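You operate a simulated robot arm through the tools that you are given. There is no shell and no other tool. Be economical: measure what you need, move in short steps, check, and stop when the job is done.

You are at the controls of a simulated two-armed robot. One attempt, no reset.

## Task
Bring the white crate to the fence, clamp it and pack the red and green bobbins.
Fine: stand the divider across its middle and lay one bobbin on each side of it.

It is judged by the outcome, as a careful person would: the job done as asked, and still so three seconds after it is handed in. It fails if anything else is knocked over, pushed out of place, dropped, spilled or broken.

## Robot
Two 7-joint arms with two-finger parallel grippers on one trunk, on a base that drives. Base frame: it is fixed to the floor where the robot stands at the start and does not move with it; the origin is under the middle of the robot, x ahead of it, y to its left, z up; the surface under the hand at the start is at about z = 0.5. Lengths are in m, angles in rad, forces in N, time in s.
The left shoulder is at the start at [0.05, 0.165, 0.955], the right one opposite. With the tool pointing down near the work surface each hand reaches from about 0.1 to 0.66 m from the robot's upright axis, wherever it stands, measured 20 degrees to its own side. Places, roughly: banded white crate (40x30x20 cm) [0.5, 0, 0.6]; blue bobbin, green bobbin, red bobbin [0.5, 1.5, 0.75]; grey divider [0.5, 2.25, 0.75]; inside of the banded white crate [0.5, 0, 0.5]; spot on the packing table by the fence [0.5, 2.7, 0.8]. Payload 3.91 kg a hand.
Tool frame (each hand has its own): the origin (TCP) lies between the finger pads and is the grasp point; the fingertips stand 0.03 m ahead of it; z points along the fingers, y is the line along which they close. The gripper opens to 0.11 m. The fingers are 0.02 m wide and 0.01 m thick; the gripper's body (0.048 by 0.112 m) begins 0.055 m behind the TCP.
Orientation is that of the tool frame in the base frame, as [roll, pitch, yaw] about the fixed x, y, z axes, in that order (R = Rz(yaw) Ry(pitch) Rx(roll)). With the fingers straight down and closing along the base's y, the tool's x points along the base's -x, its y along +y and its z along -z.

## Interface
- The arms move only by the tool move_arm. It takes "left_steps", "right_steps" or both (then of equal length, played together; a hand with none holds still); each is a list of rows, each a list of 7 numbers: the turn, a rotation vector about the tool's x, y, z in degrees, then the shift along the tool's x, y, z in mm, then the opening, from 0 (shut) to 1 (fully open). In form: [[ax, ay, az, dx, dy, dz, jaw], ...]. A call has 1 to 12 rows; each row shifts and turns the commanded pose from where the row before left it, along the tool's axes as they then stand. A row lasts 0.2 s, in which the tool goes at most 0.05 m and 0.15 rad; a call with a longer step from one row to the next is refused whole, and so is a gripper value outside its range. A pose out of reach is approached as far as the arm can. The call stops where the force on the tool passes 90 N (or 10 N more than at its start, if that is more) or the arm is blocked; 0.2 s more then pass. The fingers move at their own pace (about 0.045 m/s each) and stop on an object; they squeeze with about 44 N. The grip force told is the motor's: it shows also when the fingers shut on nothing. Time passes only in rows, and 0.2 s behind the last, so rows that do not move let the fingers close. It gives the time, the measured TCP pose, the force on the tool (base axes), the opening and the grip force at its end, in the units of the frame above (readings bear some noise), with the torque about the TCP (base axes, N m) and any sound that the robot's microphone picked up.
- Cameras (640 x 400 px; columns grow to the right, rows downward): "scene" is now at [0.1164, -0.0147, 1.1283]; the picture's right is [-0.17, -0.99, 0.00], its down [-0.55, 0.09, -0.83] and it looks along [0.82, -0.14, -0.56] (base axes); focal length 214 px, centre (320, 200). "left" rides on the left gripper at [0.073, -0.017, -0.103] in its tool frame; the picture's right is [0.23, 0.97, 0.00], its down [-0.76, 0.18, -0.62] and it looks along [-0.61, 0.14, 0.78] (tool axes); focal length 222 px, centre (320, 200). "right" rides on the right gripper at [0.072, 0.017, -0.103] in its tool frame; the picture's right is [-0.23, 0.97, 0.00], its down [-0.76, -0.18, -0.62] and it looks along [-0.61, -0.14, 0.78] (tool axes); focal length 222 px, centre (320, 200). There is no depth. A picture from a camera that has moved, and an enlarged one, comes with that camera's place and axes in the base frame and with its lens.
- get_image(camera): a new picture of that camera. No time passes.
- move_column(by): slides the trunk up (or, below 0, down) by that many m; the arms and the scene camera ride with it, the base frame stays. It gives what a move gives, with no picture.
- roll_base(legs): drives the robot by 1 to 6 legs, each [ahead, left, turn to the left] in m, m and rad, along the robot's own axes; the way and the turn of a leg run together, so that a leg with both is an arc; at most 1.5 m and 3.142 rad a leg. The arms and the cameras ride along, it lands a little off, and it stops where it bumps. It gives what a move gives.
- head_to(pan, tilt): turns the head with the scene camera to pan (to the left, within 1.396 rad either way) and tilt (down, from -0.506 to 1.204), counted from straight ahead of the robot. It gives what a move gives.
- inspect(camera, box): a new picture of the part [left, top, right, bottom] of that camera's present view, enlarged. No time passes.
- finish_job(): hands the job in; it is judged then, once.

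Go step by step. Nothing tells you exact positions but the pictures and the camera data: compare them with the known pose of the tool, close in by small moves and look again before you grip or let go. The budget is 120 turns and 88 pictures, counting those below and the enlarged ones. Unless the task says otherwise, let go and move clear before handing in, and close with one line.

The tools are called as a command line: name --argument value ..., lists and objects as JSON in quotes. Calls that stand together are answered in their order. move_arm: Moves the arms, as the interface text tells. Its arguments: {"type":"object","properties":{"left_steps":{"type":"array","items":{"type":"array","items":{"type":"number"}}},"right_steps":{"type":"array","items":{"type":"array","items":{"type":"number"}}}},"required":[]} The other tools are called the same way: move_column (by) slides the trunk up or down; roll_base (legs) drives the base; head_to (pan, tilt) turns the head that bears the scene camera; get_image (camera) takes a picture; inspect (camera, box) takes an enlarged picture of a part of a camera's view; finish_job () hands the job in.

At the start:

```text
t: 0.0
left_position: [0.522, 0.1823, 0.9953]
left_ee_rot: [-3.14, -0.002, -3.141]
left_ft_force: [-0.2, -0.1, 0.7]
left_moment: [0.0, -0.02, 0.01]
left_finger_gap: 0.1097
left_gripper_force: 0.1
right_position: [0.4544, -0.2775, 1.0573]
right_ee_rot: [-3.141, 0.0, 3.141]
right_ft_force: [0.9, 0.4, 0.0]
right_moment: [0.01, 0.01, -0.01]
right_finger_gap: 0.11
right_gripper_force: 0.1
trunk travel left (down, up): [-0.175, 0.328]
robot x, y, heading: [-0.0004, -0.0014, 0.001]
head pan, tilt: [-0.168, 0.595]
```

scene: 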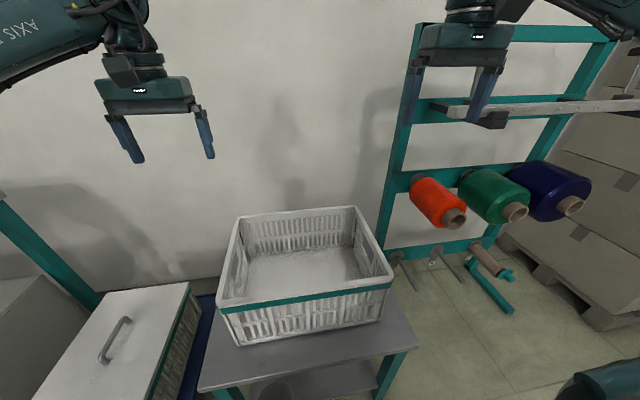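
right: 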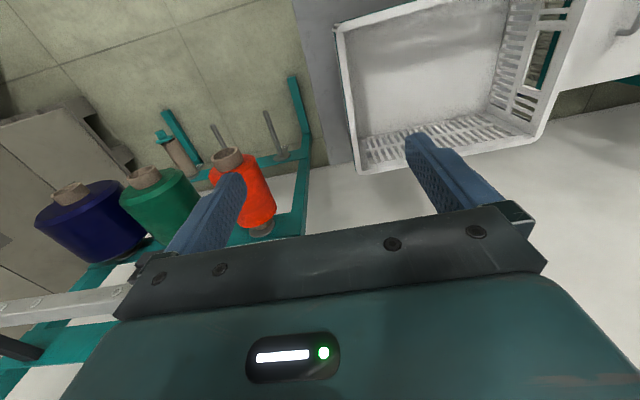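
left: 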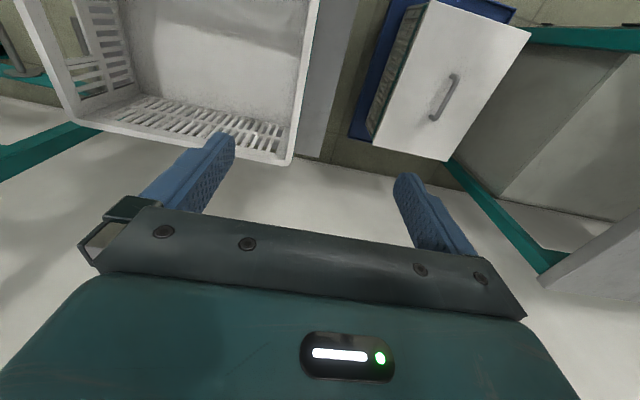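

The crate stands in front on a low table, and coloured bobbins hang on a rack to the right, though the listed places say the bobbins, divider and fence are far to the left. I'll look around with the head first.

head_to --pan 1.2 --tilt 0.4

get_image --camera "scene"

head_to --pan -0.9 --tilt 0.4

get_image --camera "scene"

```text
t: 1.5
left_position: [0.5204, 0.1839, 0.9968]
left_ee_rot: [3.14, 0.0, -3.14]
left_ft_force: [-0.4, -0.7, -0.5]
left_moment: [0.0, 0.04, 0.03]
left_finger_gap: 0.1099
left_gripper_force: 0.0
right_position: [0.4556, -0.2784, 1.058]
right_ee_rot: [-3.141, 0.0, 3.14]
right_ft_force: [0.7, 0.7, -0.6]
right_moment: [0.01, 0.05, 0.01]
right_finger_gap: 0.1099
right_gripper_force: 0.0
trunk travel left (down, up): [-0.175, 0.328]
robot x, y, heading: [0.0002, 0.0017, -0.002]
head pan, tilt: [1.201, 0.4]
```

```text
84 pictures are left
camera scene: at [0.0627, 0.0863, 1.146], right [0.93, -0.36, 0.0], down [-0.14, -0.36, -0.92], along [0.33, 0.86, -0.39], focal length 214 px, centre (320, 200)
```

scene: 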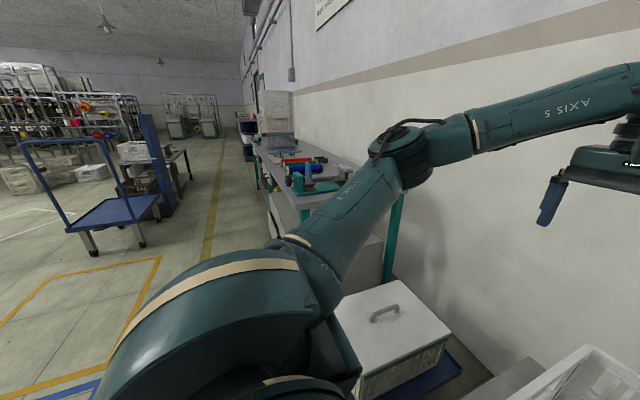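

```text
t: 3.5
left_position: [0.5218, 0.1828, 0.9955]
left_ee_rot: [-3.139, -0.001, -3.14]
left_ft_force: [-0.8, -0.2, 0.1]
left_moment: [0.0, 0.0, -0.03]
left_finger_gap: 0.1101
left_gripper_force: 0.1
right_position: [0.4559, -0.2791, 1.057]
right_ee_rot: [3.141, 0.0, -3.141]
right_ft_force: [0.6, -0.1, -0.5]
right_moment: [0.03, 0.02, 0.01]
right_finger_gap: 0.1097
right_gripper_force: 0.1
trunk travel left (down, up): [-0.175, 0.328]
robot x, y, heading: [0.0014, 0.0022, 0.001]
head pan, tilt: [-0.901, 0.4]
```

```text
83 pictures are left
camera scene: at [0.0867, -0.0726, 1.146], right [-0.78, -0.62, 0.0], down [-0.24, 0.3, -0.92], along [0.57, -0.72, -0.39], focal length 214 px, centre (320, 200)
```

scene: 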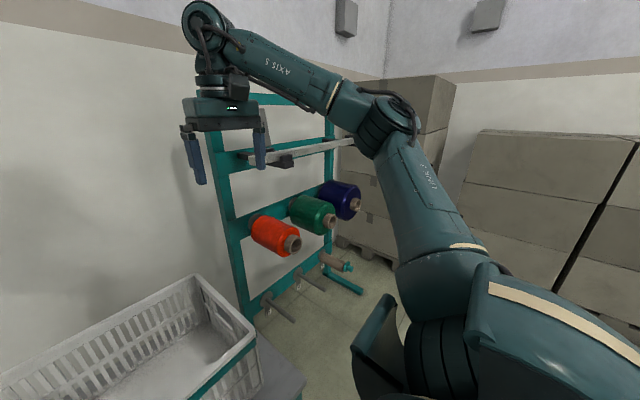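

The packing table with loose bobbins lies along the wall to the left. I'll drive left for a survey before lifting the crate.

roll_base --legs '[[0, 1.3, 0]]'

head_to --pan 0.6 --tilt 0.5

get_image --camera "scene"

get_image --camera "left"

```text
t: 7.4
left_position: [0.5208, 0.443, 0.9958]
left_ee_rot: [-3.141, 0.001, -3.14]
left_ft_force: [0.1, 0.3, 0.3]
left_moment: [0.02, 0.03, 0.0]
left_finger_gap: 0.11
left_gripper_force: 0.2
right_position: [0.4557, -0.0196, 1.0572]
right_ee_rot: [3.138, 0.0, -3.139]
right_ft_force: [-0.9, -0.4, -0.3]
right_moment: [0.03, 0.01, 0.02]
right_finger_gap: 0.1099
right_gripper_force: 0.1
trunk travel left (down, up): [-0.175, 0.328]
robot x, y, heading: [0.0022, 0.2598, 0.004]
head pan, tilt: [-0.901, 0.4]
stopped in leg 1: the robot was blocked; the commanded pose is now the measured one
```

```text
t: 9.0
left_position: [0.5197, 0.4418, 0.9957]
left_ee_rot: [-3.141, 0.001, -3.138]
left_ft_force: [0.3, -0.9, 0.4]
left_moment: [0.03, 0.01, 0.02]
left_finger_gap: 0.11
left_gripper_force: 0.1
right_position: [0.4557, -0.0195, 1.0575]
right_ee_rot: [3.14, -0.001, -3.139]
right_ft_force: [0.1, -0.5, -0.1]
right_moment: [0.0, -0.01, 0.02]
right_finger_gap: 0.1102
right_gripper_force: 0.1
trunk travel left (down, up): [-0.175, 0.328]
robot x, y, heading: [-0.002, 0.2598, 0.0]
head pan, tilt: [0.6, 0.499]
```

```text
82 pictures are left
camera scene: at [0.1037, 0.3099, 1.1369], right [0.57, -0.82, 0.0], down [-0.39, -0.27, -0.88], along [0.72, 0.5, -0.48], focal length 214 px, centre (320, 200)
```

scene: 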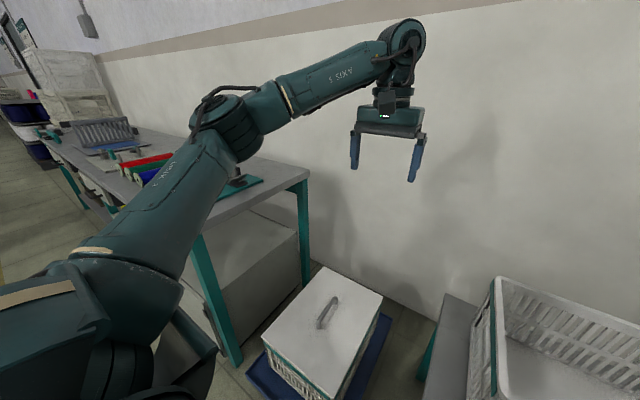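

```text
81 pictures are left
camera left: at [0.4477, 0.4265, 1.0994], right [-0.23, 0.97, 0.0], down [0.76, 0.18, 0.62], along [0.61, 0.14, -0.78], focal length 222 px, centre (320, 200)
```

left: 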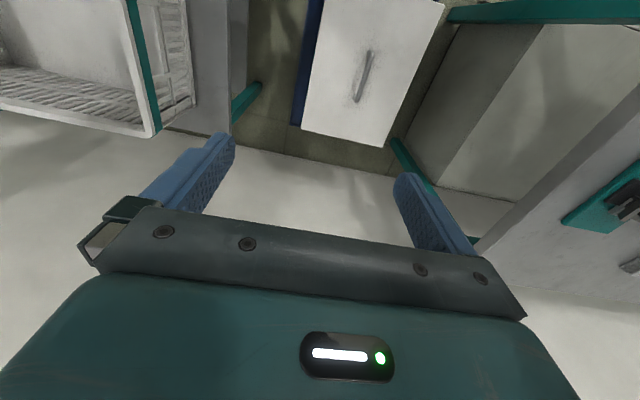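

The base bumped, probably on the pallet with the lidded crate. I'll back off and go round.

roll_base --legs '[[-0.25, 0, 0], [0, 1.1, 0]]'

head_to --pan 0.5 --tilt 0.5

get_image --camera "scene"

head_to --pan 0.0 --tilt 0.7

get_image --camera "scene"

```text
t: 20.3
left_position: [0.2548, 1.5443, 0.9952]
left_ee_rot: [-3.141, 0.001, -3.124]
left_ft_force: [-0.1, -0.4, -0.4]
left_moment: [0.0, -0.01, 0.0]
left_finger_gap: 0.1102
left_gripper_force: 0.0
right_position: [0.1961, 1.0825, 1.0585]
right_ee_rot: [-3.141, -0.002, -3.123]
right_ft_force: [0.5, -0.6, 0.5]
right_moment: [-0.02, 0.01, 0.01]
right_finger_gap: 0.1101
right_gripper_force: 0.1
trunk travel left (down, up): [-0.175, 0.328]
robot x, y, heading: [-0.2654, 1.3542, 0.014]
head pan, tilt: [0.6, 0.499]
```

```text
t: 21.0
left_position: [0.255, 1.5444, 0.9961]
left_ee_rot: [3.142, 0.001, -3.124]
left_ft_force: [0.6, 0.6, 0.7]
left_moment: [-0.02, 0.02, -0.05]
left_finger_gap: 0.11
left_gripper_force: 0.0
right_position: [0.1965, 1.0811, 1.0579]
right_ee_rot: [-3.14, 0.0, -3.123]
right_ft_force: [0.4, 0.4, -0.4]
right_moment: [0.02, 0.03, 0.01]
right_finger_gap: 0.11
right_gripper_force: 0.1
trunk travel left (down, up): [-0.175, 0.328]
robot x, y, heading: [-0.2633, 1.3477, 0.015]
head pan, tilt: [0.499, 0.499]
```

```text
80 pictures are left
camera scene: at [-0.1555, 1.3978, 1.1369], right [0.49, -0.87, 0.0], down [-0.42, -0.24, -0.88], along [0.76, 0.43, -0.48], focal length 214 px, centre (320, 200)
```

scene: 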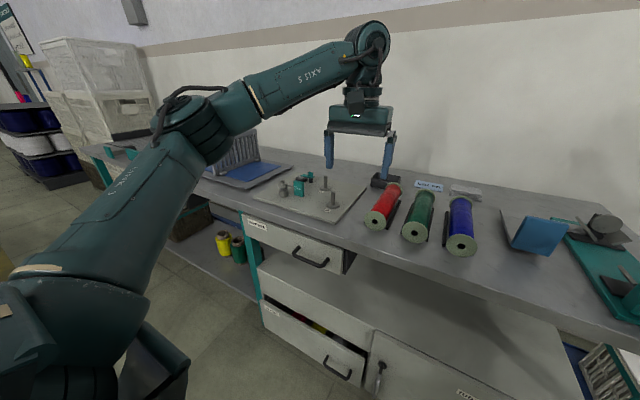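

```text
t: 21.9
left_position: [0.2538, 1.5437, 0.9948]
left_ee_rot: [3.141, 0.001, -3.124]
left_ft_force: [-0.1, 0.6, 0.4]
left_moment: [0.03, 0.02, -0.01]
left_finger_gap: 0.1097
left_gripper_force: 0.0
right_position: [0.1955, 1.0811, 1.0576]
right_ee_rot: [3.141, 0.0, -3.124]
right_ft_force: [0.2, 0.2, -0.3]
right_moment: [0.01, -0.03, -0.02]
right_finger_gap: 0.1102
right_gripper_force: 0.1
trunk travel left (down, up): [-0.175, 0.328]
robot x, y, heading: [-0.2657, 1.3523, 0.011]
head pan, tilt: [0.0, 0.7]
```

```text
79 pictures are left
camera scene: at [-0.1497, 1.3544, 1.1192], right [0.02, -1.0, 0.0], down [-0.64, -0.01, -0.77], along [0.77, 0.01, -0.64], focal length 214 px, centre (320, 200)
```

scene: 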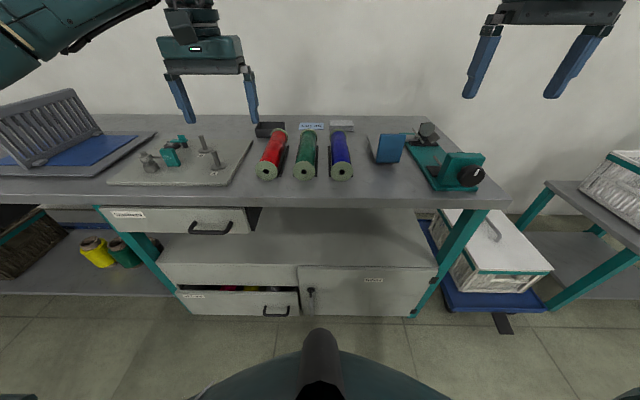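

I see red, green and blue bobbins lying in cradles, then a plate with clamp parts, then a grey ribbed piece on a blue mat. I'll drive on left to see the divider and fence.

roll_base --legs '[[0, 1.0, 0]]'

head_to --pan 0.0 --tilt 0.6

get_image --camera "scene"

head_to --pan 0.7 --tilt 0.5

get_image --camera "scene"

```text
t: 31.1
left_position: [0.2351, 2.5491, 0.9958]
left_ee_rot: [3.141, 0.002, -3.121]
left_ft_force: [0.2, -0.6, -0.2]
left_moment: [0.01, -0.01, 0.0]
left_finger_gap: 0.1102
left_gripper_force: 0.1
right_position: [0.1785, 2.0872, 1.0573]
right_ee_rot: [3.141, 0.0, -3.124]
right_ft_force: [0.9, -0.3, 0.3]
right_moment: [-0.01, 0.03, 0.02]
right_finger_gap: 0.11
right_gripper_force: 0.1
trunk travel left (down, up): [-0.175, 0.328]
robot x, y, heading: [-0.283, 2.351, 0.017]
head pan, tilt: [0.0, 0.7]
```

```text
t: 31.7
left_position: [0.236, 2.5497, 0.9971]
left_ee_rot: [3.14, 0.001, -3.122]
left_ft_force: [0.4, -0.4, -0.2]
left_moment: [0.0, -0.01, -0.01]
left_finger_gap: 0.1099
left_gripper_force: 0.1
right_position: [0.1791, 2.0863, 1.0575]
right_ee_rot: [-3.14, 0.001, -3.122]
right_ft_force: [-0.1, 0.7, 0.0]
right_moment: [0.03, 0.01, 0.0]
right_finger_gap: 0.1098
right_gripper_force: 0.1
trunk travel left (down, up): [-0.175, 0.328]
robot x, y, heading: [-0.281, 2.3576, 0.017]
head pan, tilt: [0.0, 0.6]
```

```text
78 pictures are left
camera scene: at [-0.1645, 2.3582, 1.1277], right [0.02, -1.0, 0.0], down [-0.57, -0.01, -0.82], along [0.82, 0.02, -0.57], focal length 214 px, centre (320, 200)
```

scene: 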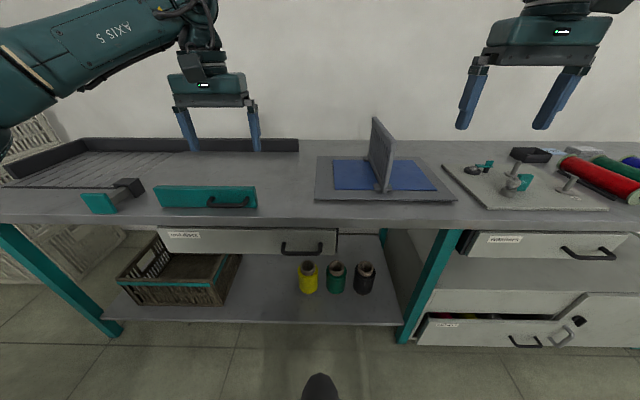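

```text
t: 32.8
left_position: [0.2354, 2.5487, 0.9957]
left_ee_rot: [3.14, 0.003, -3.122]
left_ft_force: [0.9, -0.5, 0.2]
left_moment: [-0.04, -0.04, 0.0]
left_finger_gap: 0.1098
left_gripper_force: 0.0
right_position: [0.1783, 2.0862, 1.058]
right_ee_rot: [3.141, -0.001, -3.121]
right_ft_force: [0.0, -0.2, -0.6]
right_moment: [0.0, -0.03, -0.01]
right_finger_gap: 0.1101
right_gripper_force: 0.1
trunk travel left (down, up): [-0.175, 0.328]
robot x, y, heading: [-0.283, 2.3536, 0.017]
head pan, tilt: [0.7, 0.499]
```

```text
77 pictures are left
camera scene: at [-0.1843, 2.4164, 1.1369], right [0.66, -0.75, 0.0], down [-0.36, -0.32, -0.88], along [0.66, 0.58, -0.48], focal length 214 px, centre (320, 200)
```

scene: 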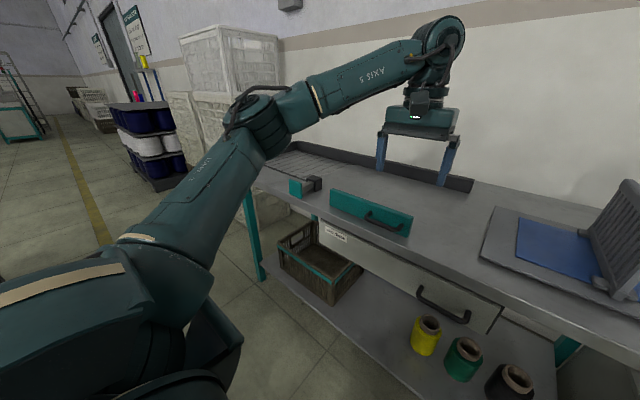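

The fence rail runs along the back of the table, with a teal handled bar and a small teal block before it; the divider stands on a blue mat. I'll enlarge these.

inspect --camera "scene" --box '[220, 120, 500, 295]'

head_to --pan 0.3 --tilt 0.6

inspect --camera "scene" --box '[60, 120, 380, 320]'

```text
2.29 times, centred on (360, 208) of scene
camera zoom: at [-0.1843, 2.4164, 1.1369], right [0.66, -0.75, 0.0], down [-0.36, -0.32, -0.88], along [0.66, 0.58, -0.48], focal length 490 px, centre (229, 183)
```

zoom: 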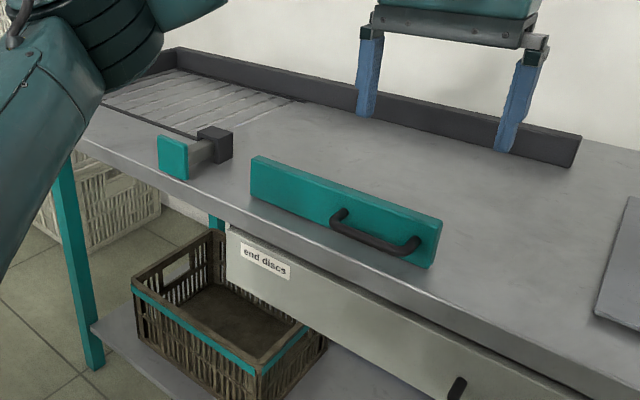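

```text
t: 33.7
left_position: [0.2352, 2.5501, 0.9962]
left_ee_rot: [3.141, 0.001, -3.119]
left_ft_force: [1.0, 0.6, 1.2]
left_moment: [-0.02, -0.01, -0.01]
left_finger_gap: 0.11
left_gripper_force: 0.0
right_position: [0.1782, 2.0868, 1.0573]
right_ee_rot: [-3.141, -0.002, -3.123]
right_ft_force: [0.7, -0.7, 0.2]
right_moment: [0.01, 0.0, 0.02]
right_finger_gap: 0.11
right_gripper_force: 0.0
trunk travel left (down, up): [-0.175, 0.328]
robot x, y, heading: [-0.2828, 2.3546, 0.017]
head pan, tilt: [0.3, 0.6]
```

```text
2.00 times, centred on (220, 220) of scene
camera zoom: at [-0.169, 2.3844, 1.1278], right [0.31, -0.95, 0.0], down [-0.54, -0.18, -0.83], along [0.78, 0.26, -0.56], focal length 429 px, centre (520, 160)
```

zoom: 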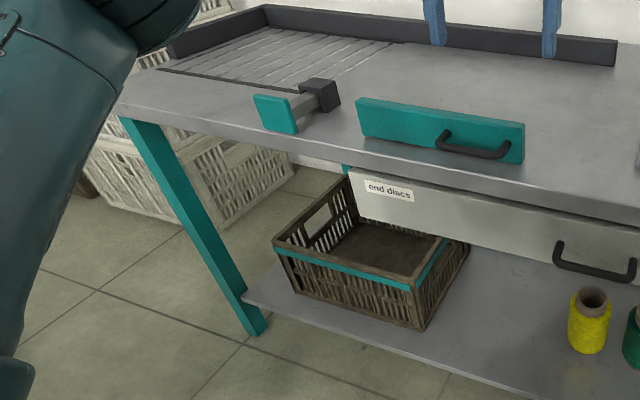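

The teal handled bar looks like a sliding clamp jaw; the small teal plate with shaft and block needs a closer look. I'll move opposite and look with the scene and hand cameras.

roll_base --legs '[[0.1, 0.45, 0]]'

head_to --pan 0.0 --tilt 0.75

get_image --camera "scene"

get_image --camera "left"

get_image --camera "right"

```text
t: 38.1
left_position: [0.3261, 2.9944, 0.9952]
left_ee_rot: [-3.141, 0.002, -3.124]
left_ft_force: [-1.1, -0.2, 0.5]
left_moment: [-0.01, -0.03, -0.02]
left_finger_gap: 0.1099
left_gripper_force: 0.1
right_position: [0.2685, 2.5324, 1.059]
right_ee_rot: [-3.141, 0.001, -3.125]
right_ft_force: [-0.2, 0.3, -0.3]
right_moment: [0.0, 0.02, -0.01]
right_finger_gap: 0.11
right_gripper_force: 0.1
trunk travel left (down, up): [-0.175, 0.328]
robot x, y, heading: [-0.1906, 2.804, 0.014]
head pan, tilt: [0.3, 0.6]
```

```text
t: 38.9
left_position: [0.3261, 2.9939, 0.9965]
left_ee_rot: [-3.141, 0.002, -3.124]
left_ft_force: [0.2, 0.1, -0.6]
left_moment: [-0.01, 0.04, 0.0]
left_finger_gap: 0.1101
left_gripper_force: 0.0
right_position: [0.2692, 2.5333, 1.0574]
right_ee_rot: [-3.142, 0.0, -3.125]
right_ft_force: [0.2, 0.4, 0.3]
right_moment: [0.07, -0.01, 0.0]
right_finger_gap: 0.1099
right_gripper_force: 0.1
trunk travel left (down, up): [-0.175, 0.328]
robot x, y, heading: [-0.1913, 2.8026, 0.014]
head pan, tilt: [0.0, 0.75]
```

```text
74 pictures are left
camera scene: at [-0.0792, 2.8053, 1.1149], right [0.02, -1.0, 0.0], down [-0.68, -0.01, -0.73], along [0.73, 0.01, -0.68], focal length 214 px, centre (320, 200)
```

scene: 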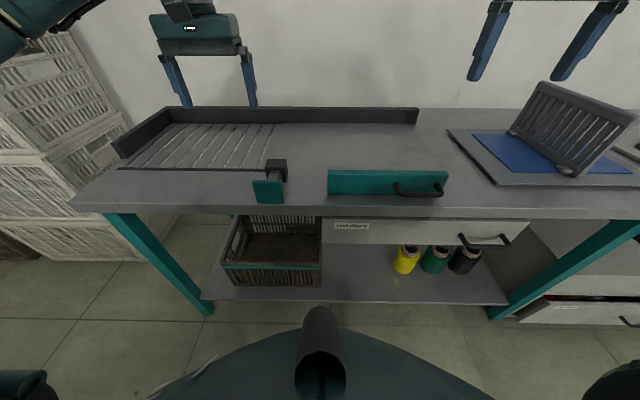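

```text
73 pictures are left
camera left: at [0.2544, 2.9779, 1.0994], right [-0.24, 0.97, 0.0], down [0.76, 0.19, 0.62], along [0.61, 0.15, -0.78], focal length 222 px, centre (320, 200)
```

left: 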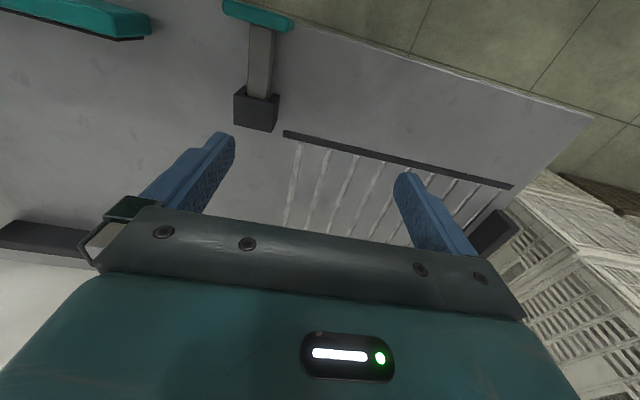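

```text
72 pictures are left
camera right: at [0.196, 2.5486, 1.1602], right [0.21, 0.98, 0.0], down [0.76, -0.17, 0.62], along [0.61, -0.13, -0.78], focal length 222 px, centre (320, 200)
```

right: 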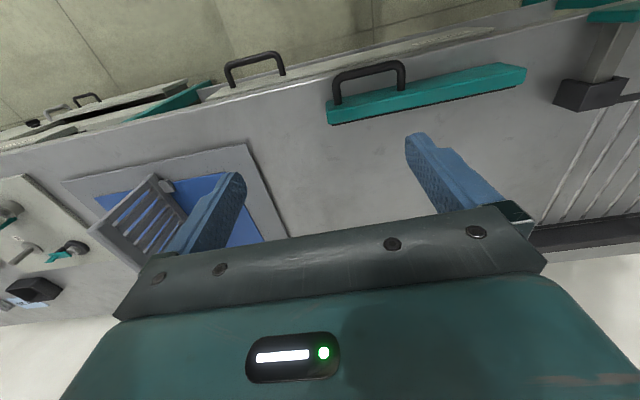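

The table top seems at z≈0.8, with fence at x≈0.66. I'll zoom in on the clamp parts.

inspect --camera "scene" --box '[100, 90, 460, 230]'

inspect --camera "left" --box '[60, 0, 380, 180]'

inspect --camera "right" --box '[200, 0, 640, 240]'

```text
1.78 times, centred on (280, 160) of scene
camera zoom: at [-0.0792, 2.8053, 1.1149], right [0.02, -1.0, 0.0], down [-0.68, -0.01, -0.73], along [0.73, 0.01, -0.68], focal length 381 px, centre (391, 271)
```

zoom: 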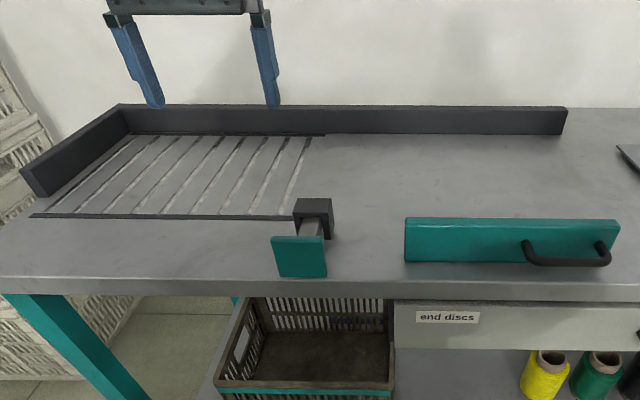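

```text
2.00 times, centred on (220, 90) of left
camera zoom: at [0.2544, 2.9779, 1.0994], right [-0.24, 0.97, 0.0], down [0.76, 0.19, 0.62], along [0.61, 0.15, -0.78], focal length 444 px, centre (520, 420)
```

zoom: 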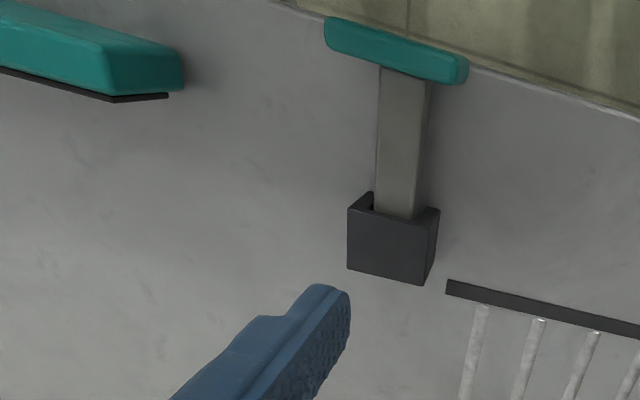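

```text
1.45 times, centred on (420, 120) of right
camera zoom: at [0.196, 2.5486, 1.1602], right [0.21, 0.98, 0.0], down [0.76, -0.17, 0.62], along [0.61, -0.13, -0.78], focal length 323 px, centre (174, 316)
```

zoom: 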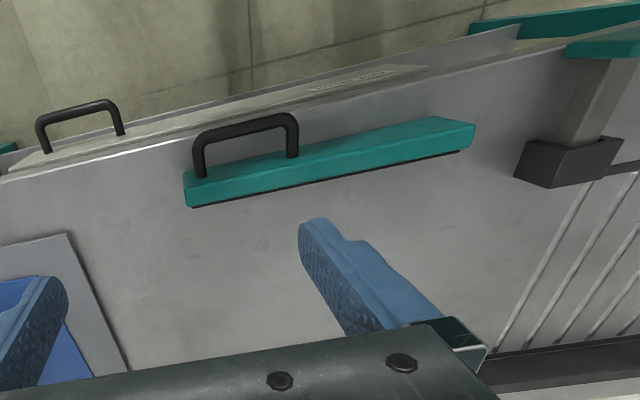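

The handled bar carries a dark pad facing the back rail: it is the clamp jaw, and the crate's spot is between it and the rail. Now back to the crate.

roll_base --legs '[[-0.12, 0, -0.014], [0, -1.4, 0], [0, -1.42, 0]]'

head_to --pan 0 --tilt 0.75

get_image --camera "scene"

```text
t: 64.4
left_position: [0.2506, 0.1819, 0.9968]
left_ee_rot: [-3.14, 0.003, -3.106]
left_ft_force: [-1.5, -0.5, 0.4]
left_moment: [0.02, -0.01, 0.02]
left_finger_gap: 0.1101
left_gripper_force: 0.0
right_position: [0.2, -0.2813, 1.058]
right_ee_rot: [-3.141, -0.001, -3.11]
right_ft_force: [0.5, 0.0, 0.8]
right_moment: [0.01, -0.02, -0.02]
right_finger_gap: 0.1098
right_gripper_force: 0.0
trunk travel left (down, up): [-0.175, 0.328]
robot x, y, heading: [-0.2648, -0.019, 0.033]
head pan, tilt: [0.0, 0.75]
```

```text
t: 65.0
left_position: [0.25, 0.1834, 0.9965]
left_ee_rot: [3.141, 0.0, -3.108]
left_ft_force: [0.6, -0.1, 0.9]
left_moment: [-0.01, 0.02, 0.0]
left_finger_gap: 0.11
left_gripper_force: 0.1
right_position: [0.2003, -0.2808, 1.0569]
right_ee_rot: [3.141, 0.0, -3.108]
right_ft_force: [-0.3, 0.0, -0.2]
right_moment: [-0.01, -0.03, 0.0]
right_finger_gap: 0.11
right_gripper_force: 0.1
trunk travel left (down, up): [-0.175, 0.328]
robot x, y, heading: [-0.2638, -0.0179, 0.031]
head pan, tilt: [0.0, 0.75]
```

```text
68 pictures are left
camera scene: at [-0.1528, -0.0138, 1.1149], right [0.03, -1.0, 0.0], down [-0.68, -0.02, -0.73], along [0.73, 0.02, -0.68], focal length 214 px, centre (320, 200)
```

scene: 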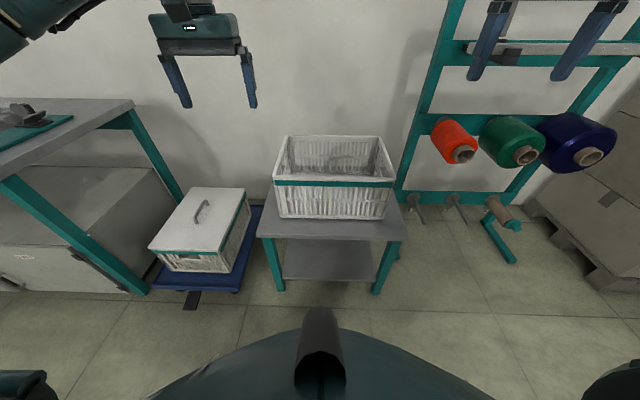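

The crate's rim sits near z≈0.69, centre about (0.55, -0.04). I'll drive in, squaring heading, and check with hand cameras.

roll_base --legs '[[0.26, -0.02, -0.03]]'

head_to --pan 0 --tilt 1.0

get_image --camera "scene"

get_image --camera "left"

get_image --camera "right"

```text
t: 66.9
left_position: [0.5207, 0.1445, 0.9956]
left_ee_rot: [-3.141, 0.004, 3.135]
left_ft_force: [0.3, 0.0, 0.5]
left_moment: [-0.03, 0.01, -0.01]
left_finger_gap: 0.1099
left_gripper_force: 0.0
right_position: [0.4505, -0.3168, 1.0571]
right_ee_rot: [-3.141, 0.001, 3.135]
right_ft_force: [0.6, 1.0, 0.5]
right_moment: [-0.01, -0.01, 0.02]
right_finger_gap: 0.1097
right_gripper_force: 0.0
trunk travel left (down, up): [-0.175, 0.328]
robot x, y, heading: [0.0001, -0.0361, -0.008]
head pan, tilt: [0.0, 0.75]
```

```text
t: 67.7
left_position: [0.5205, 0.1445, 0.9965]
left_ee_rot: [-3.141, 0.001, 3.133]
left_ft_force: [0.0, -0.7, -0.2]
left_moment: [0.01, -0.02, 0.01]
left_finger_gap: 0.1102
left_gripper_force: 0.0
right_position: [0.4497, -0.3164, 1.0583]
right_ee_rot: [-3.141, 0.0, 3.134]
right_ft_force: [0.1, 0.3, 1.0]
right_moment: [0.0, 0.02, 0.0]
right_finger_gap: 0.11
right_gripper_force: 0.0
trunk travel left (down, up): [-0.175, 0.328]
robot x, y, heading: [-0.0011, -0.0337, -0.004]
head pan, tilt: [0.0, 1.0]
```

```text
67 pictures are left
camera scene: at [0.0966, -0.0349, 1.0958], right [-0.01, -1.0, 0.0], down [-0.84, 0.01, -0.54], along [0.54, 0.0, -0.84], focal length 214 px, centre (320, 200)
```

scene: 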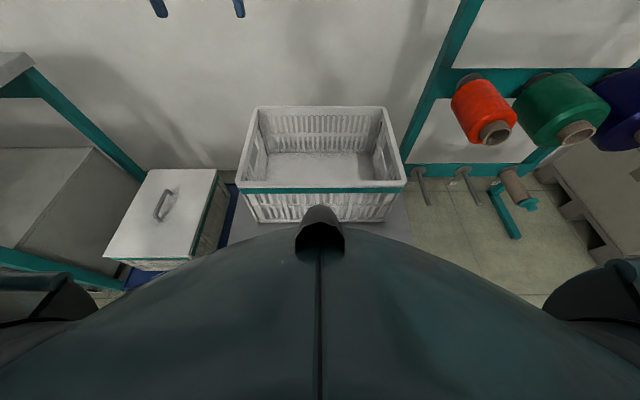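

```text
66 pictures are left
camera left: at [0.4475, 0.1295, 1.0995], right [-0.22, 0.98, 0.0], down [0.76, 0.17, 0.62], along [0.61, 0.14, -0.78], focal length 222 px, centre (320, 200)
```

left: 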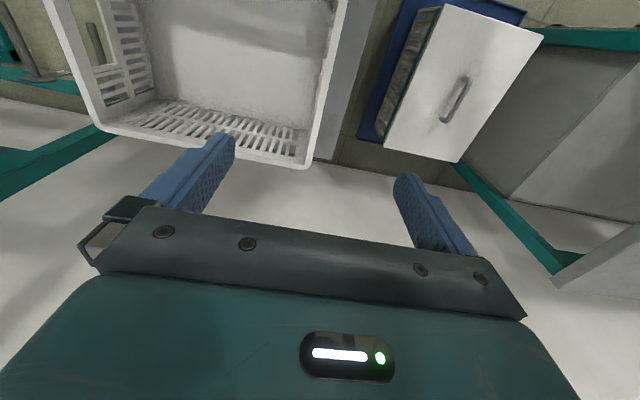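

```text
65 pictures are left
camera right: at [0.3785, -0.2983, 1.1603], right [0.23, 0.97, 0.0], down [0.76, -0.18, 0.62], along [0.61, -0.15, -0.78], focal length 222 px, centre (320, 200)
```

right: 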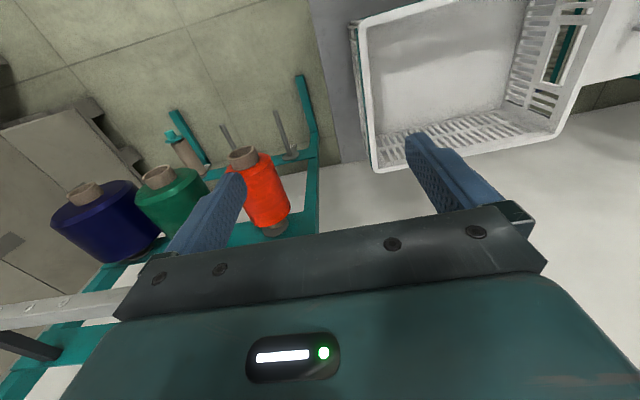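

The crate rim is at z≈0.70, x 0.39–0.69, y −0.24 to 0.16. I'll bring both open hands above the two short rims.

move_arm --left_steps '[[0, 0, 0, -2.5, 1, 24.5, 1], [0, 0, 0, -2.5, 1, 24.5, 1], [0, 0, 0, -2.5, 1, 24.5, 1], [0, 0, 0, -2.5, 1, 24.5, 1], [0, 0, 0, -2.5, 1, 24.5, 1], [0, 0, 0, -2.5, 1, 24.5, 1], [0, 0, 0, -2.5, 1, 24.5, 1], [0, 0, 0, -2.5, 1, 24.5, 1]]' --right_steps '[[0, 0, 0, -11.3, 9.8, 32.3, 1], [0, 0, 0, -11.3, 9.8, 32.3, 1], [0, 0, 0, -11.3, 9.8, 32.3, 1], [0, 0, 0, -11.3, 9.8, 32.3, 1], [0, 0, 0, -11.3, 9.8, 32.3, 1], [0, 0, 0, -11.3, 9.8, 32.3, 1], [0, 0, 0, -11.3, 9.8, 32.3, 1], [0, 0, 0, -11.3, 9.8, 32.3, 1]]'

get_image --camera "left"

get_image --camera "right"

```text
t: 69.5
left_position: [0.5423, 0.1524, 0.7984]
left_ee_rot: [-3.142, 0.002, 3.134]
left_ft_force: [-0.5, 0.5, 0.1]
left_moment: [-0.03, 0.02, 0.0]
left_finger_gap: 0.1098
left_gripper_force: 0.0
right_position: [0.5438, -0.2348, 0.7994]
right_ee_rot: [-3.141, 0.0, 3.133]
right_ft_force: [0.2, 0.1, 0.0]
right_moment: [-0.01, 0.03, 0.01]
right_finger_gap: 0.1101
right_gripper_force: 0.0
trunk travel left (down, up): [-0.175, 0.328]
robot x, y, heading: [-0.0037, -0.0322, -0.011]
head pan, tilt: [0.0, 1.0]
```

```text
64 pictures are left
camera left: at [0.4695, 0.1369, 0.9019], right [-0.22, 0.98, 0.0], down [0.76, 0.17, 0.62], along [0.61, 0.14, -0.78], focal length 222 px, centre (320, 200)
```

left: 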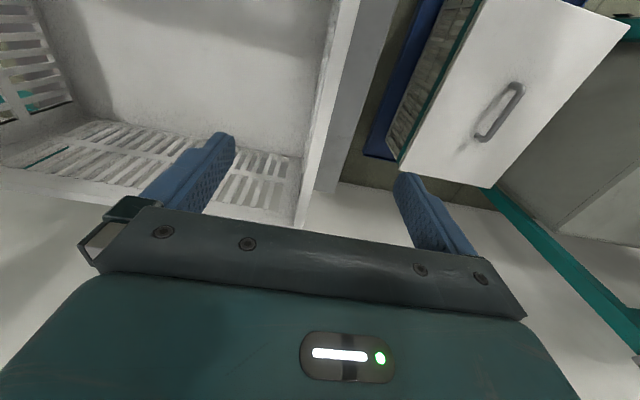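

```text
63 pictures are left
camera right: at [0.4713, -0.218, 0.9023], right [0.24, 0.97, 0.0], down [0.76, -0.18, 0.62], along [0.61, -0.15, -0.78], focal length 222 px, centre (320, 200)
```

right: 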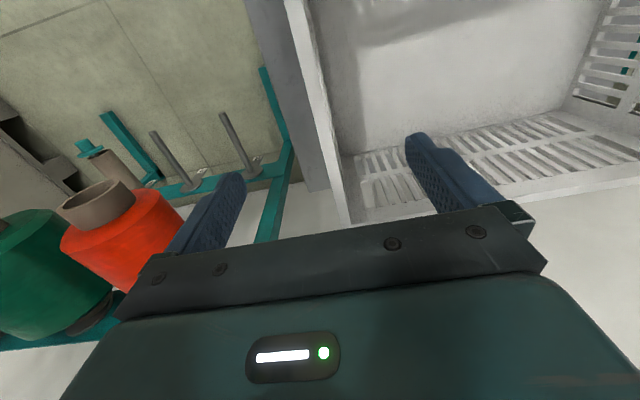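

Both rims lie between the open fingers. I'll descend to the rim and grip.

move_arm --left_steps '[[0, 0, 0, 0, 0, 35, 1], [0, 0, 0, 0, 0, 35, 1], [0, 0, 0, 0, 0, 30, 1], [0, 0, 0, 0, 0, 4, 1]]' --right_steps '[[0, 0, 0, 0, 0, 35, 1], [0, 0, 0, 0, 0, 35, 1], [0, 0, 0, 0, 0, 30, 1], [0, 0, 0, 0, 0, 4, 1]]'

move_arm --left_steps '[[0, 0, 0, 0, 0, 0, 0], [0, 0, 0, 0, 0, 0, 0], [0, 0, 0, 0, 0, 0, 0], [0, 0, 0, 0, 0, 0, 0], [0, 0, 0, 0, 0, 0, 0], [0, 0, 0, 0, 0, 0, 0], [0, 0, 0, 0, 0, 0, 0], [0, 0, 0, 0, 0, 0, 0]]' --right_steps '[[0, 0, 0, 0, 0, 0, 0], [0, 0, 0, 0, 0, 0, 0], [0, 0, 0, 0, 0, 0, 0], [0, 0, 0, 0, 0, 0, 0], [0, 0, 0, 0, 0, 0, 0], [0, 0, 0, 0, 0, 0, 0], [0, 0, 0, 0, 0, 0, 0], [0, 0, 0, 0, 0, 0, 0]]'

get_image --camera "left"

```text
t: 70.5
left_position: [0.5397, 0.1528, 0.6946]
left_ee_rot: [3.141, 0.002, 3.134]
left_ft_force: [1.0, -0.4, 1.2]
left_moment: [0.0, 0.04, -0.02]
left_finger_gap: 0.1101
left_gripper_force: 0.2
right_position: [0.541, -0.2371, 0.6955]
right_ee_rot: [3.142, 0.002, 3.135]
right_ft_force: [-0.3, 0.1, -0.4]
right_moment: [0.02, 0.0, 0.01]
right_finger_gap: 0.1101
right_gripper_force: 0.2
trunk travel left (down, up): [-0.175, 0.328]
robot x, y, heading: [0.0016, -0.0354, -0.003]
head pan, tilt: [0.0, 1.0]
```

```text
t: 72.3
left_position: [0.5396, 0.1521, 0.6951]
left_ee_rot: [-3.141, 0.002, 3.134]
left_ft_force: [3.1, -8.3, 0.2]
left_moment: [0.29, 0.22, 0.66]
left_finger_gap: 0.0121
left_gripper_force: 44.1
right_position: [0.5436, -0.2368, 0.6967]
right_ee_rot: [3.139, 0.0, 3.137]
right_ft_force: [-0.6, 11.0, 1.1]
right_moment: [-0.39, -0.24, 0.42]
right_finger_gap: 0.0117
right_gripper_force: 43.6
trunk travel left (down, up): [-0.175, 0.328]
robot x, y, heading: [-0.0015, -0.0365, -0.008]
head pan, tilt: [0.0, 1.0]
```

```text
62 pictures are left
camera left: at [0.4675, 0.137, 0.799], right [-0.22, 0.98, 0.0], down [0.76, 0.17, 0.62], along [0.61, 0.14, -0.78], focal length 222 px, centre (320, 200)
```

left: 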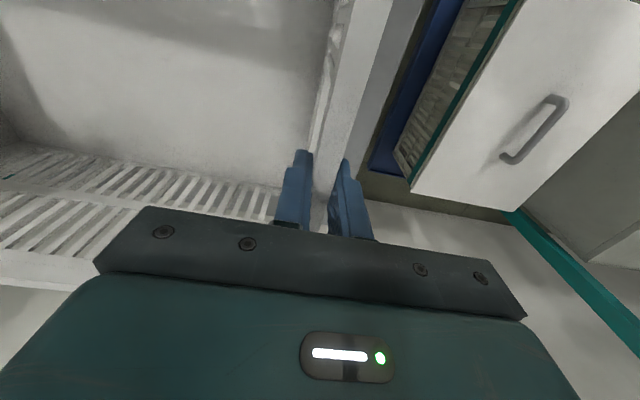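

Both hands hold the rim. I'll lift a little and check, then use the column.

move_arm --left_steps '[[0, 0, 0, 0, 0, -12, 0], [0, 0, 0, 0, 0, -12, 0], [0, 0, 0, 0, 0, -12, 0], [0, 0, 0, 0, 0, -12, 0], [0, 0, 0, 0, 0, -12, 0]]' --right_steps '[[0, 0, 0, 0, 0, -12, 0], [0, 0, 0, 0, 0, -12, 0], [0, 0, 0, 0, 0, -12, 0], [0, 0, 0, 0, 0, -12, 0], [0, 0, 0, 0, 0, -12, 0]]'

get_image --camera "scene"

```text
t: 73.5
left_position: [0.5409, 0.151, 0.7546]
left_ee_rot: [-3.14, 0.001, 3.134]
left_ft_force: [1.9, -22.7, -5.2]
left_moment: [0.36, 0.02, 0.47]
left_finger_gap: 0.0119
left_gripper_force: 44.2
right_position: [0.542, -0.2373, 0.7552]
right_ee_rot: [3.137, -0.002, 3.138]
right_ft_force: [-1.8, 23.1, -3.3]
right_moment: [0.07, -0.04, 0.25]
right_finger_gap: 0.0118
right_gripper_force: 43.8
trunk travel left (down, up): [-0.175, 0.328]
robot x, y, heading: [0.0009, -0.0346, -0.003]
head pan, tilt: [0.0, 1.0]
```

```text
61 pictures are left
camera scene: at [0.0972, -0.0349, 1.0957], right [-0.01, -1.0, 0.0], down [-0.84, 0.01, -0.54], along [0.54, 0.0, -0.84], focal length 214 px, centre (320, 200)
```

scene: 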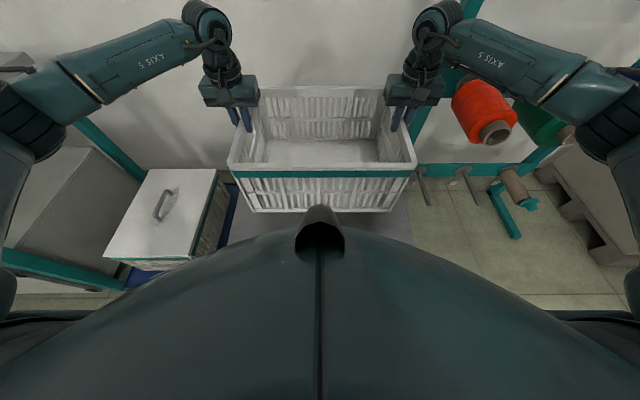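

The crate is lifted level and light. I'll relax the hands slightly inward, back away, and then raise the column.

move_arm --left_steps '[[0, 0, 0, 0, -1.5, 0, 0]]' --right_steps '[[0, 0, 0, 0, 1.5, 0, 0]]'

roll_base --legs '[[-0.65, 0, 0]]'

move_column --by 0.32

roll_base --legs '[[0, 1.4, 0], [0, 1.34, 0]]'

head_to --pan 0 --tilt 0.6

get_image --camera "scene"

```text
t: 73.9
left_position: [0.5402, 0.1523, 0.7555]
left_ee_rot: [3.141, 0.001, 3.137]
left_ft_force: [2.2, -17.2, -6.1]
left_moment: [0.16, 0.1, 0.28]
left_finger_gap: 0.0117
left_gripper_force: 44.4
right_position: [0.5425, -0.2368, 0.755]
right_ee_rot: [3.14, -0.001, 3.134]
right_ft_force: [-2.9, 17.4, -3.0]
right_moment: [0.43, -0.07, 0.63]
right_finger_gap: 0.0121
right_gripper_force: 43.9
trunk travel left (down, up): [-0.175, 0.328]
robot x, y, heading: [-0.0041, -0.0329, -0.006]
head pan, tilt: [0.0, 1.0]
```

```text
t: 77.5
left_position: [-0.1221, 0.1579, 0.7546]
left_ee_rot: [-3.141, 0.001, -3.141]
left_ft_force: [3.4, -9.9, -6.7]
left_moment: [0.39, -0.14, 0.44]
left_finger_gap: 0.0117
left_gripper_force: 44.0
right_position: [-0.1169, -0.2306, 0.7542]
right_ee_rot: [3.141, -0.001, -3.141]
right_ft_force: [-2.7, 9.8, -2.4]
right_moment: [0.41, 0.2, 0.56]
right_finger_gap: 0.0119
right_gripper_force: 44.4
trunk travel left (down, up): [-0.175, 0.328]
robot x, y, heading: [-0.6648, -0.0333, -0.004]
head pan, tilt: [0.0, 1.0]
```

```text
t: 80.7
left_position: [-0.121, 0.1574, 1.0755]
left_ee_rot: [3.141, -0.002, -3.14]
left_ft_force: [2.3, -2.1, -5.9]
left_moment: [0.4, -0.05, 0.43]
left_finger_gap: 0.0119
left_gripper_force: 43.9
right_position: [-0.1163, -0.23, 1.0739]
right_ee_rot: [3.14, -0.003, -3.139]
right_ft_force: [-2.5, 1.4, -3.4]
right_moment: [0.31, 0.07, 0.5]
right_finger_gap: 0.012
right_gripper_force: 43.9
trunk travel left (down, up): [-0.495, 0.008]
robot x, y, heading: [-0.6665, -0.0297, 0.002]
head pan, tilt: [0.0, 1.0]
```

```text
t: 97.8
left_position: [-0.1182, 2.0071, 1.0738]
left_ee_rot: [-3.141, -0.002, 3.137]
left_ft_force: [0.0, -0.7, -4.4]
left_moment: [-0.2, -0.1, 0.04]
left_finger_gap: 0.0121
left_gripper_force: 44.2
right_position: [-0.1175, 1.6191, 1.0724]
right_ee_rot: [-3.141, -0.004, 3.138]
right_ft_force: [0.3, 1.3, -4.9]
right_moment: [0.13, 0.05, -0.03]
right_finger_gap: 0.0117
right_gripper_force: 44.2
trunk travel left (down, up): [-0.495, 0.008]
robot x, y, heading: [-0.6594, 1.8245, -0.008]
head pan, tilt: [0.0, 1.0]
stopped in leg 2: the robot was blocked; the commanded pose is now the measured one
```

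```text
t: 98.7
left_position: [-0.1166, 2.006, 1.0743]
left_ee_rot: [3.141, 0.001, 3.135]
left_ft_force: [0.6, -0.8, -5.2]
left_moment: [0.07, 0.06, 0.26]
left_finger_gap: 0.0117
left_gripper_force: 43.6
right_position: [-0.1171, 1.617, 1.0742]
right_ee_rot: [3.141, -0.002, 3.133]
right_ft_force: [-0.4, 0.4, -3.9]
right_moment: [0.18, -0.1, 0.28]
right_finger_gap: 0.0118
right_gripper_force: 43.6
trunk travel left (down, up): [-0.495, 0.008]
robot x, y, heading: [-0.6643, 1.8209, -0.009]
head pan, tilt: [0.0, 0.6]
```

```text
60 pictures are left
camera scene: at [-0.5429, 1.8202, 1.4476], right [-0.01, -1.0, 0.0], down [-0.57, 0.01, -0.82], along [0.82, -0.01, -0.57], focal length 214 px, centre (320, 200)
```

scene: 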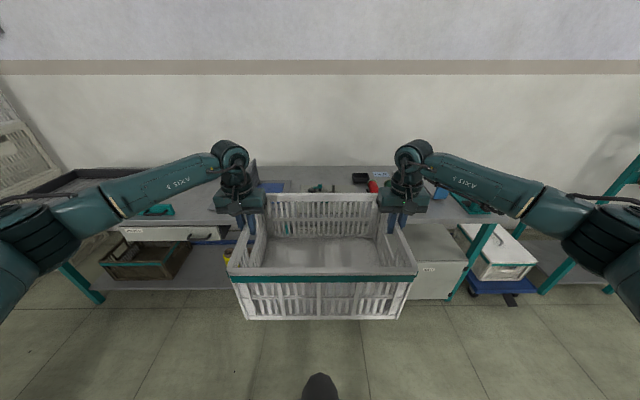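

The base met something on its left at y≈1.82. I'll look that way.

head_to --pan 1.35 --tilt 0.7

get_image --camera "scene"

```text
t: 100.2
left_position: [-0.1161, 2.0059, 1.0741]
left_ee_rot: [3.141, -0.001, 3.135]
left_ft_force: [1.7, -1.2, -5.1]
left_moment: [0.11, -0.03, 0.26]
left_finger_gap: 0.0119
left_gripper_force: 44.0
right_position: [-0.1176, 1.6162, 1.0733]
right_ee_rot: [3.141, -0.001, 3.135]
right_ft_force: [-1.5, 0.5, -4.0]
right_moment: [0.23, 0.0, 0.27]
right_finger_gap: 0.0118
right_gripper_force: 43.7
trunk travel left (down, up): [-0.495, 0.008]
robot x, y, heading: [-0.6611, 1.8193, -0.006]
head pan, tilt: [1.349, 0.7]
```

```text
59 pictures are left
camera scene: at [-0.6118, 1.9035, 1.4391], right [0.97, -0.23, 0.0], down [-0.15, -0.63, -0.76], along [0.17, 0.74, -0.64], focal length 214 px, centre (320, 200)
```

scene: 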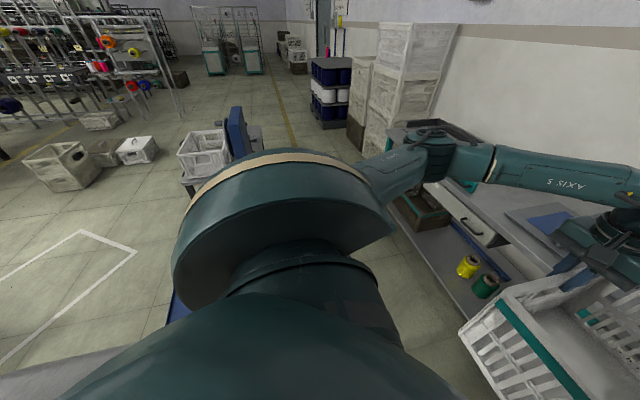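

A blue trolley stands to the left rear. I'll go forward a bit to pass in front of it, raising the crate a little.

move_arm --left_steps '[[0, 0, 0, 0, 0, -12, 0], [0, 0, 0, 0, 0, -12, 0], [0, 0, 0, 0, 0, -12, 0]]' --right_steps '[[0, 0, 0, 0, 0, -12, 0], [0, 0, 0, 0, 0, -12, 0], [0, 0, 0, 0, 0, -12, 0]]'

roll_base --legs '[[0.2, 0, 0.006], [0, 0.9, 0]]'

head_to --pan 0 --tilt 0.6

get_image --camera "scene"

```text
t: 101.0
left_position: [-0.1162, 2.0057, 1.1112]
left_ee_rot: [3.14, -0.002, 3.135]
left_ft_force: [0.4, 0.1, -4.7]
left_moment: [0.15, -0.08, 0.17]
left_finger_gap: 0.0118
left_gripper_force: 44.3
right_position: [-0.1167, 1.6163, 1.1104]
right_ee_rot: [-3.14, -0.003, 3.135]
right_ft_force: [-1.3, 0.8, -2.8]
right_moment: [0.22, 0.08, 0.23]
right_finger_gap: 0.0117
right_gripper_force: 44.6
trunk travel left (down, up): [-0.495, 0.008]
robot x, y, heading: [-0.6619, 1.8228, -0.008]
head pan, tilt: [1.349, 0.7]
```

```text
t: 110.5
left_position: [0.0792, 2.919, 1.1117]
left_ee_rot: [3.14, 0.0, -3.133]
left_ft_force: [1.0, 0.4, -5.9]
left_moment: [0.12, -0.01, 0.15]
left_finger_gap: 0.0123
left_gripper_force: 43.7
right_position: [0.0875, 2.5307, 1.1099]
right_ee_rot: [-3.141, -0.001, -3.133]
right_ft_force: [-1.4, -0.5, -3.5]
right_moment: [0.24, -0.04, 0.23]
right_finger_gap: 0.0117
right_gripper_force: 44.1
trunk travel left (down, up): [-0.495, 0.008]
robot x, y, heading: [-0.4595, 2.7257, 0.008]
head pan, tilt: [1.349, 0.7]
```

```text
t: 112.0
left_position: [0.0805, 2.9189, 1.1105]
left_ee_rot: [3.14, -0.001, -3.131]
left_ft_force: [0.2, -0.8, -5.2]
left_moment: [0.08, -0.03, 0.16]
left_finger_gap: 0.0118
left_gripper_force: 44.1
right_position: [0.0884, 2.5296, 1.1095]
right_ee_rot: [3.14, -0.003, -3.132]
right_ft_force: [-0.9, 0.4, -4.2]
right_moment: [0.22, 0.01, 0.22]
right_finger_gap: 0.0118
right_gripper_force: 43.7
trunk travel left (down, up): [-0.495, 0.008]
robot x, y, heading: [-0.4619, 2.7269, 0.007]
head pan, tilt: [0.0, 0.6]
```

```text
58 pictures are left
camera scene: at [-0.342, 2.7266, 1.4477], right [0.01, -1.0, 0.0], down [-0.57, 0.0, -0.82], along [0.82, 0.01, -0.57], focal length 214 px, centre (320, 200)
```

scene: 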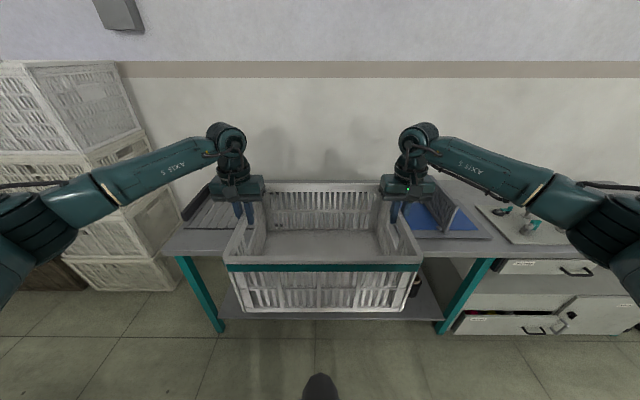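

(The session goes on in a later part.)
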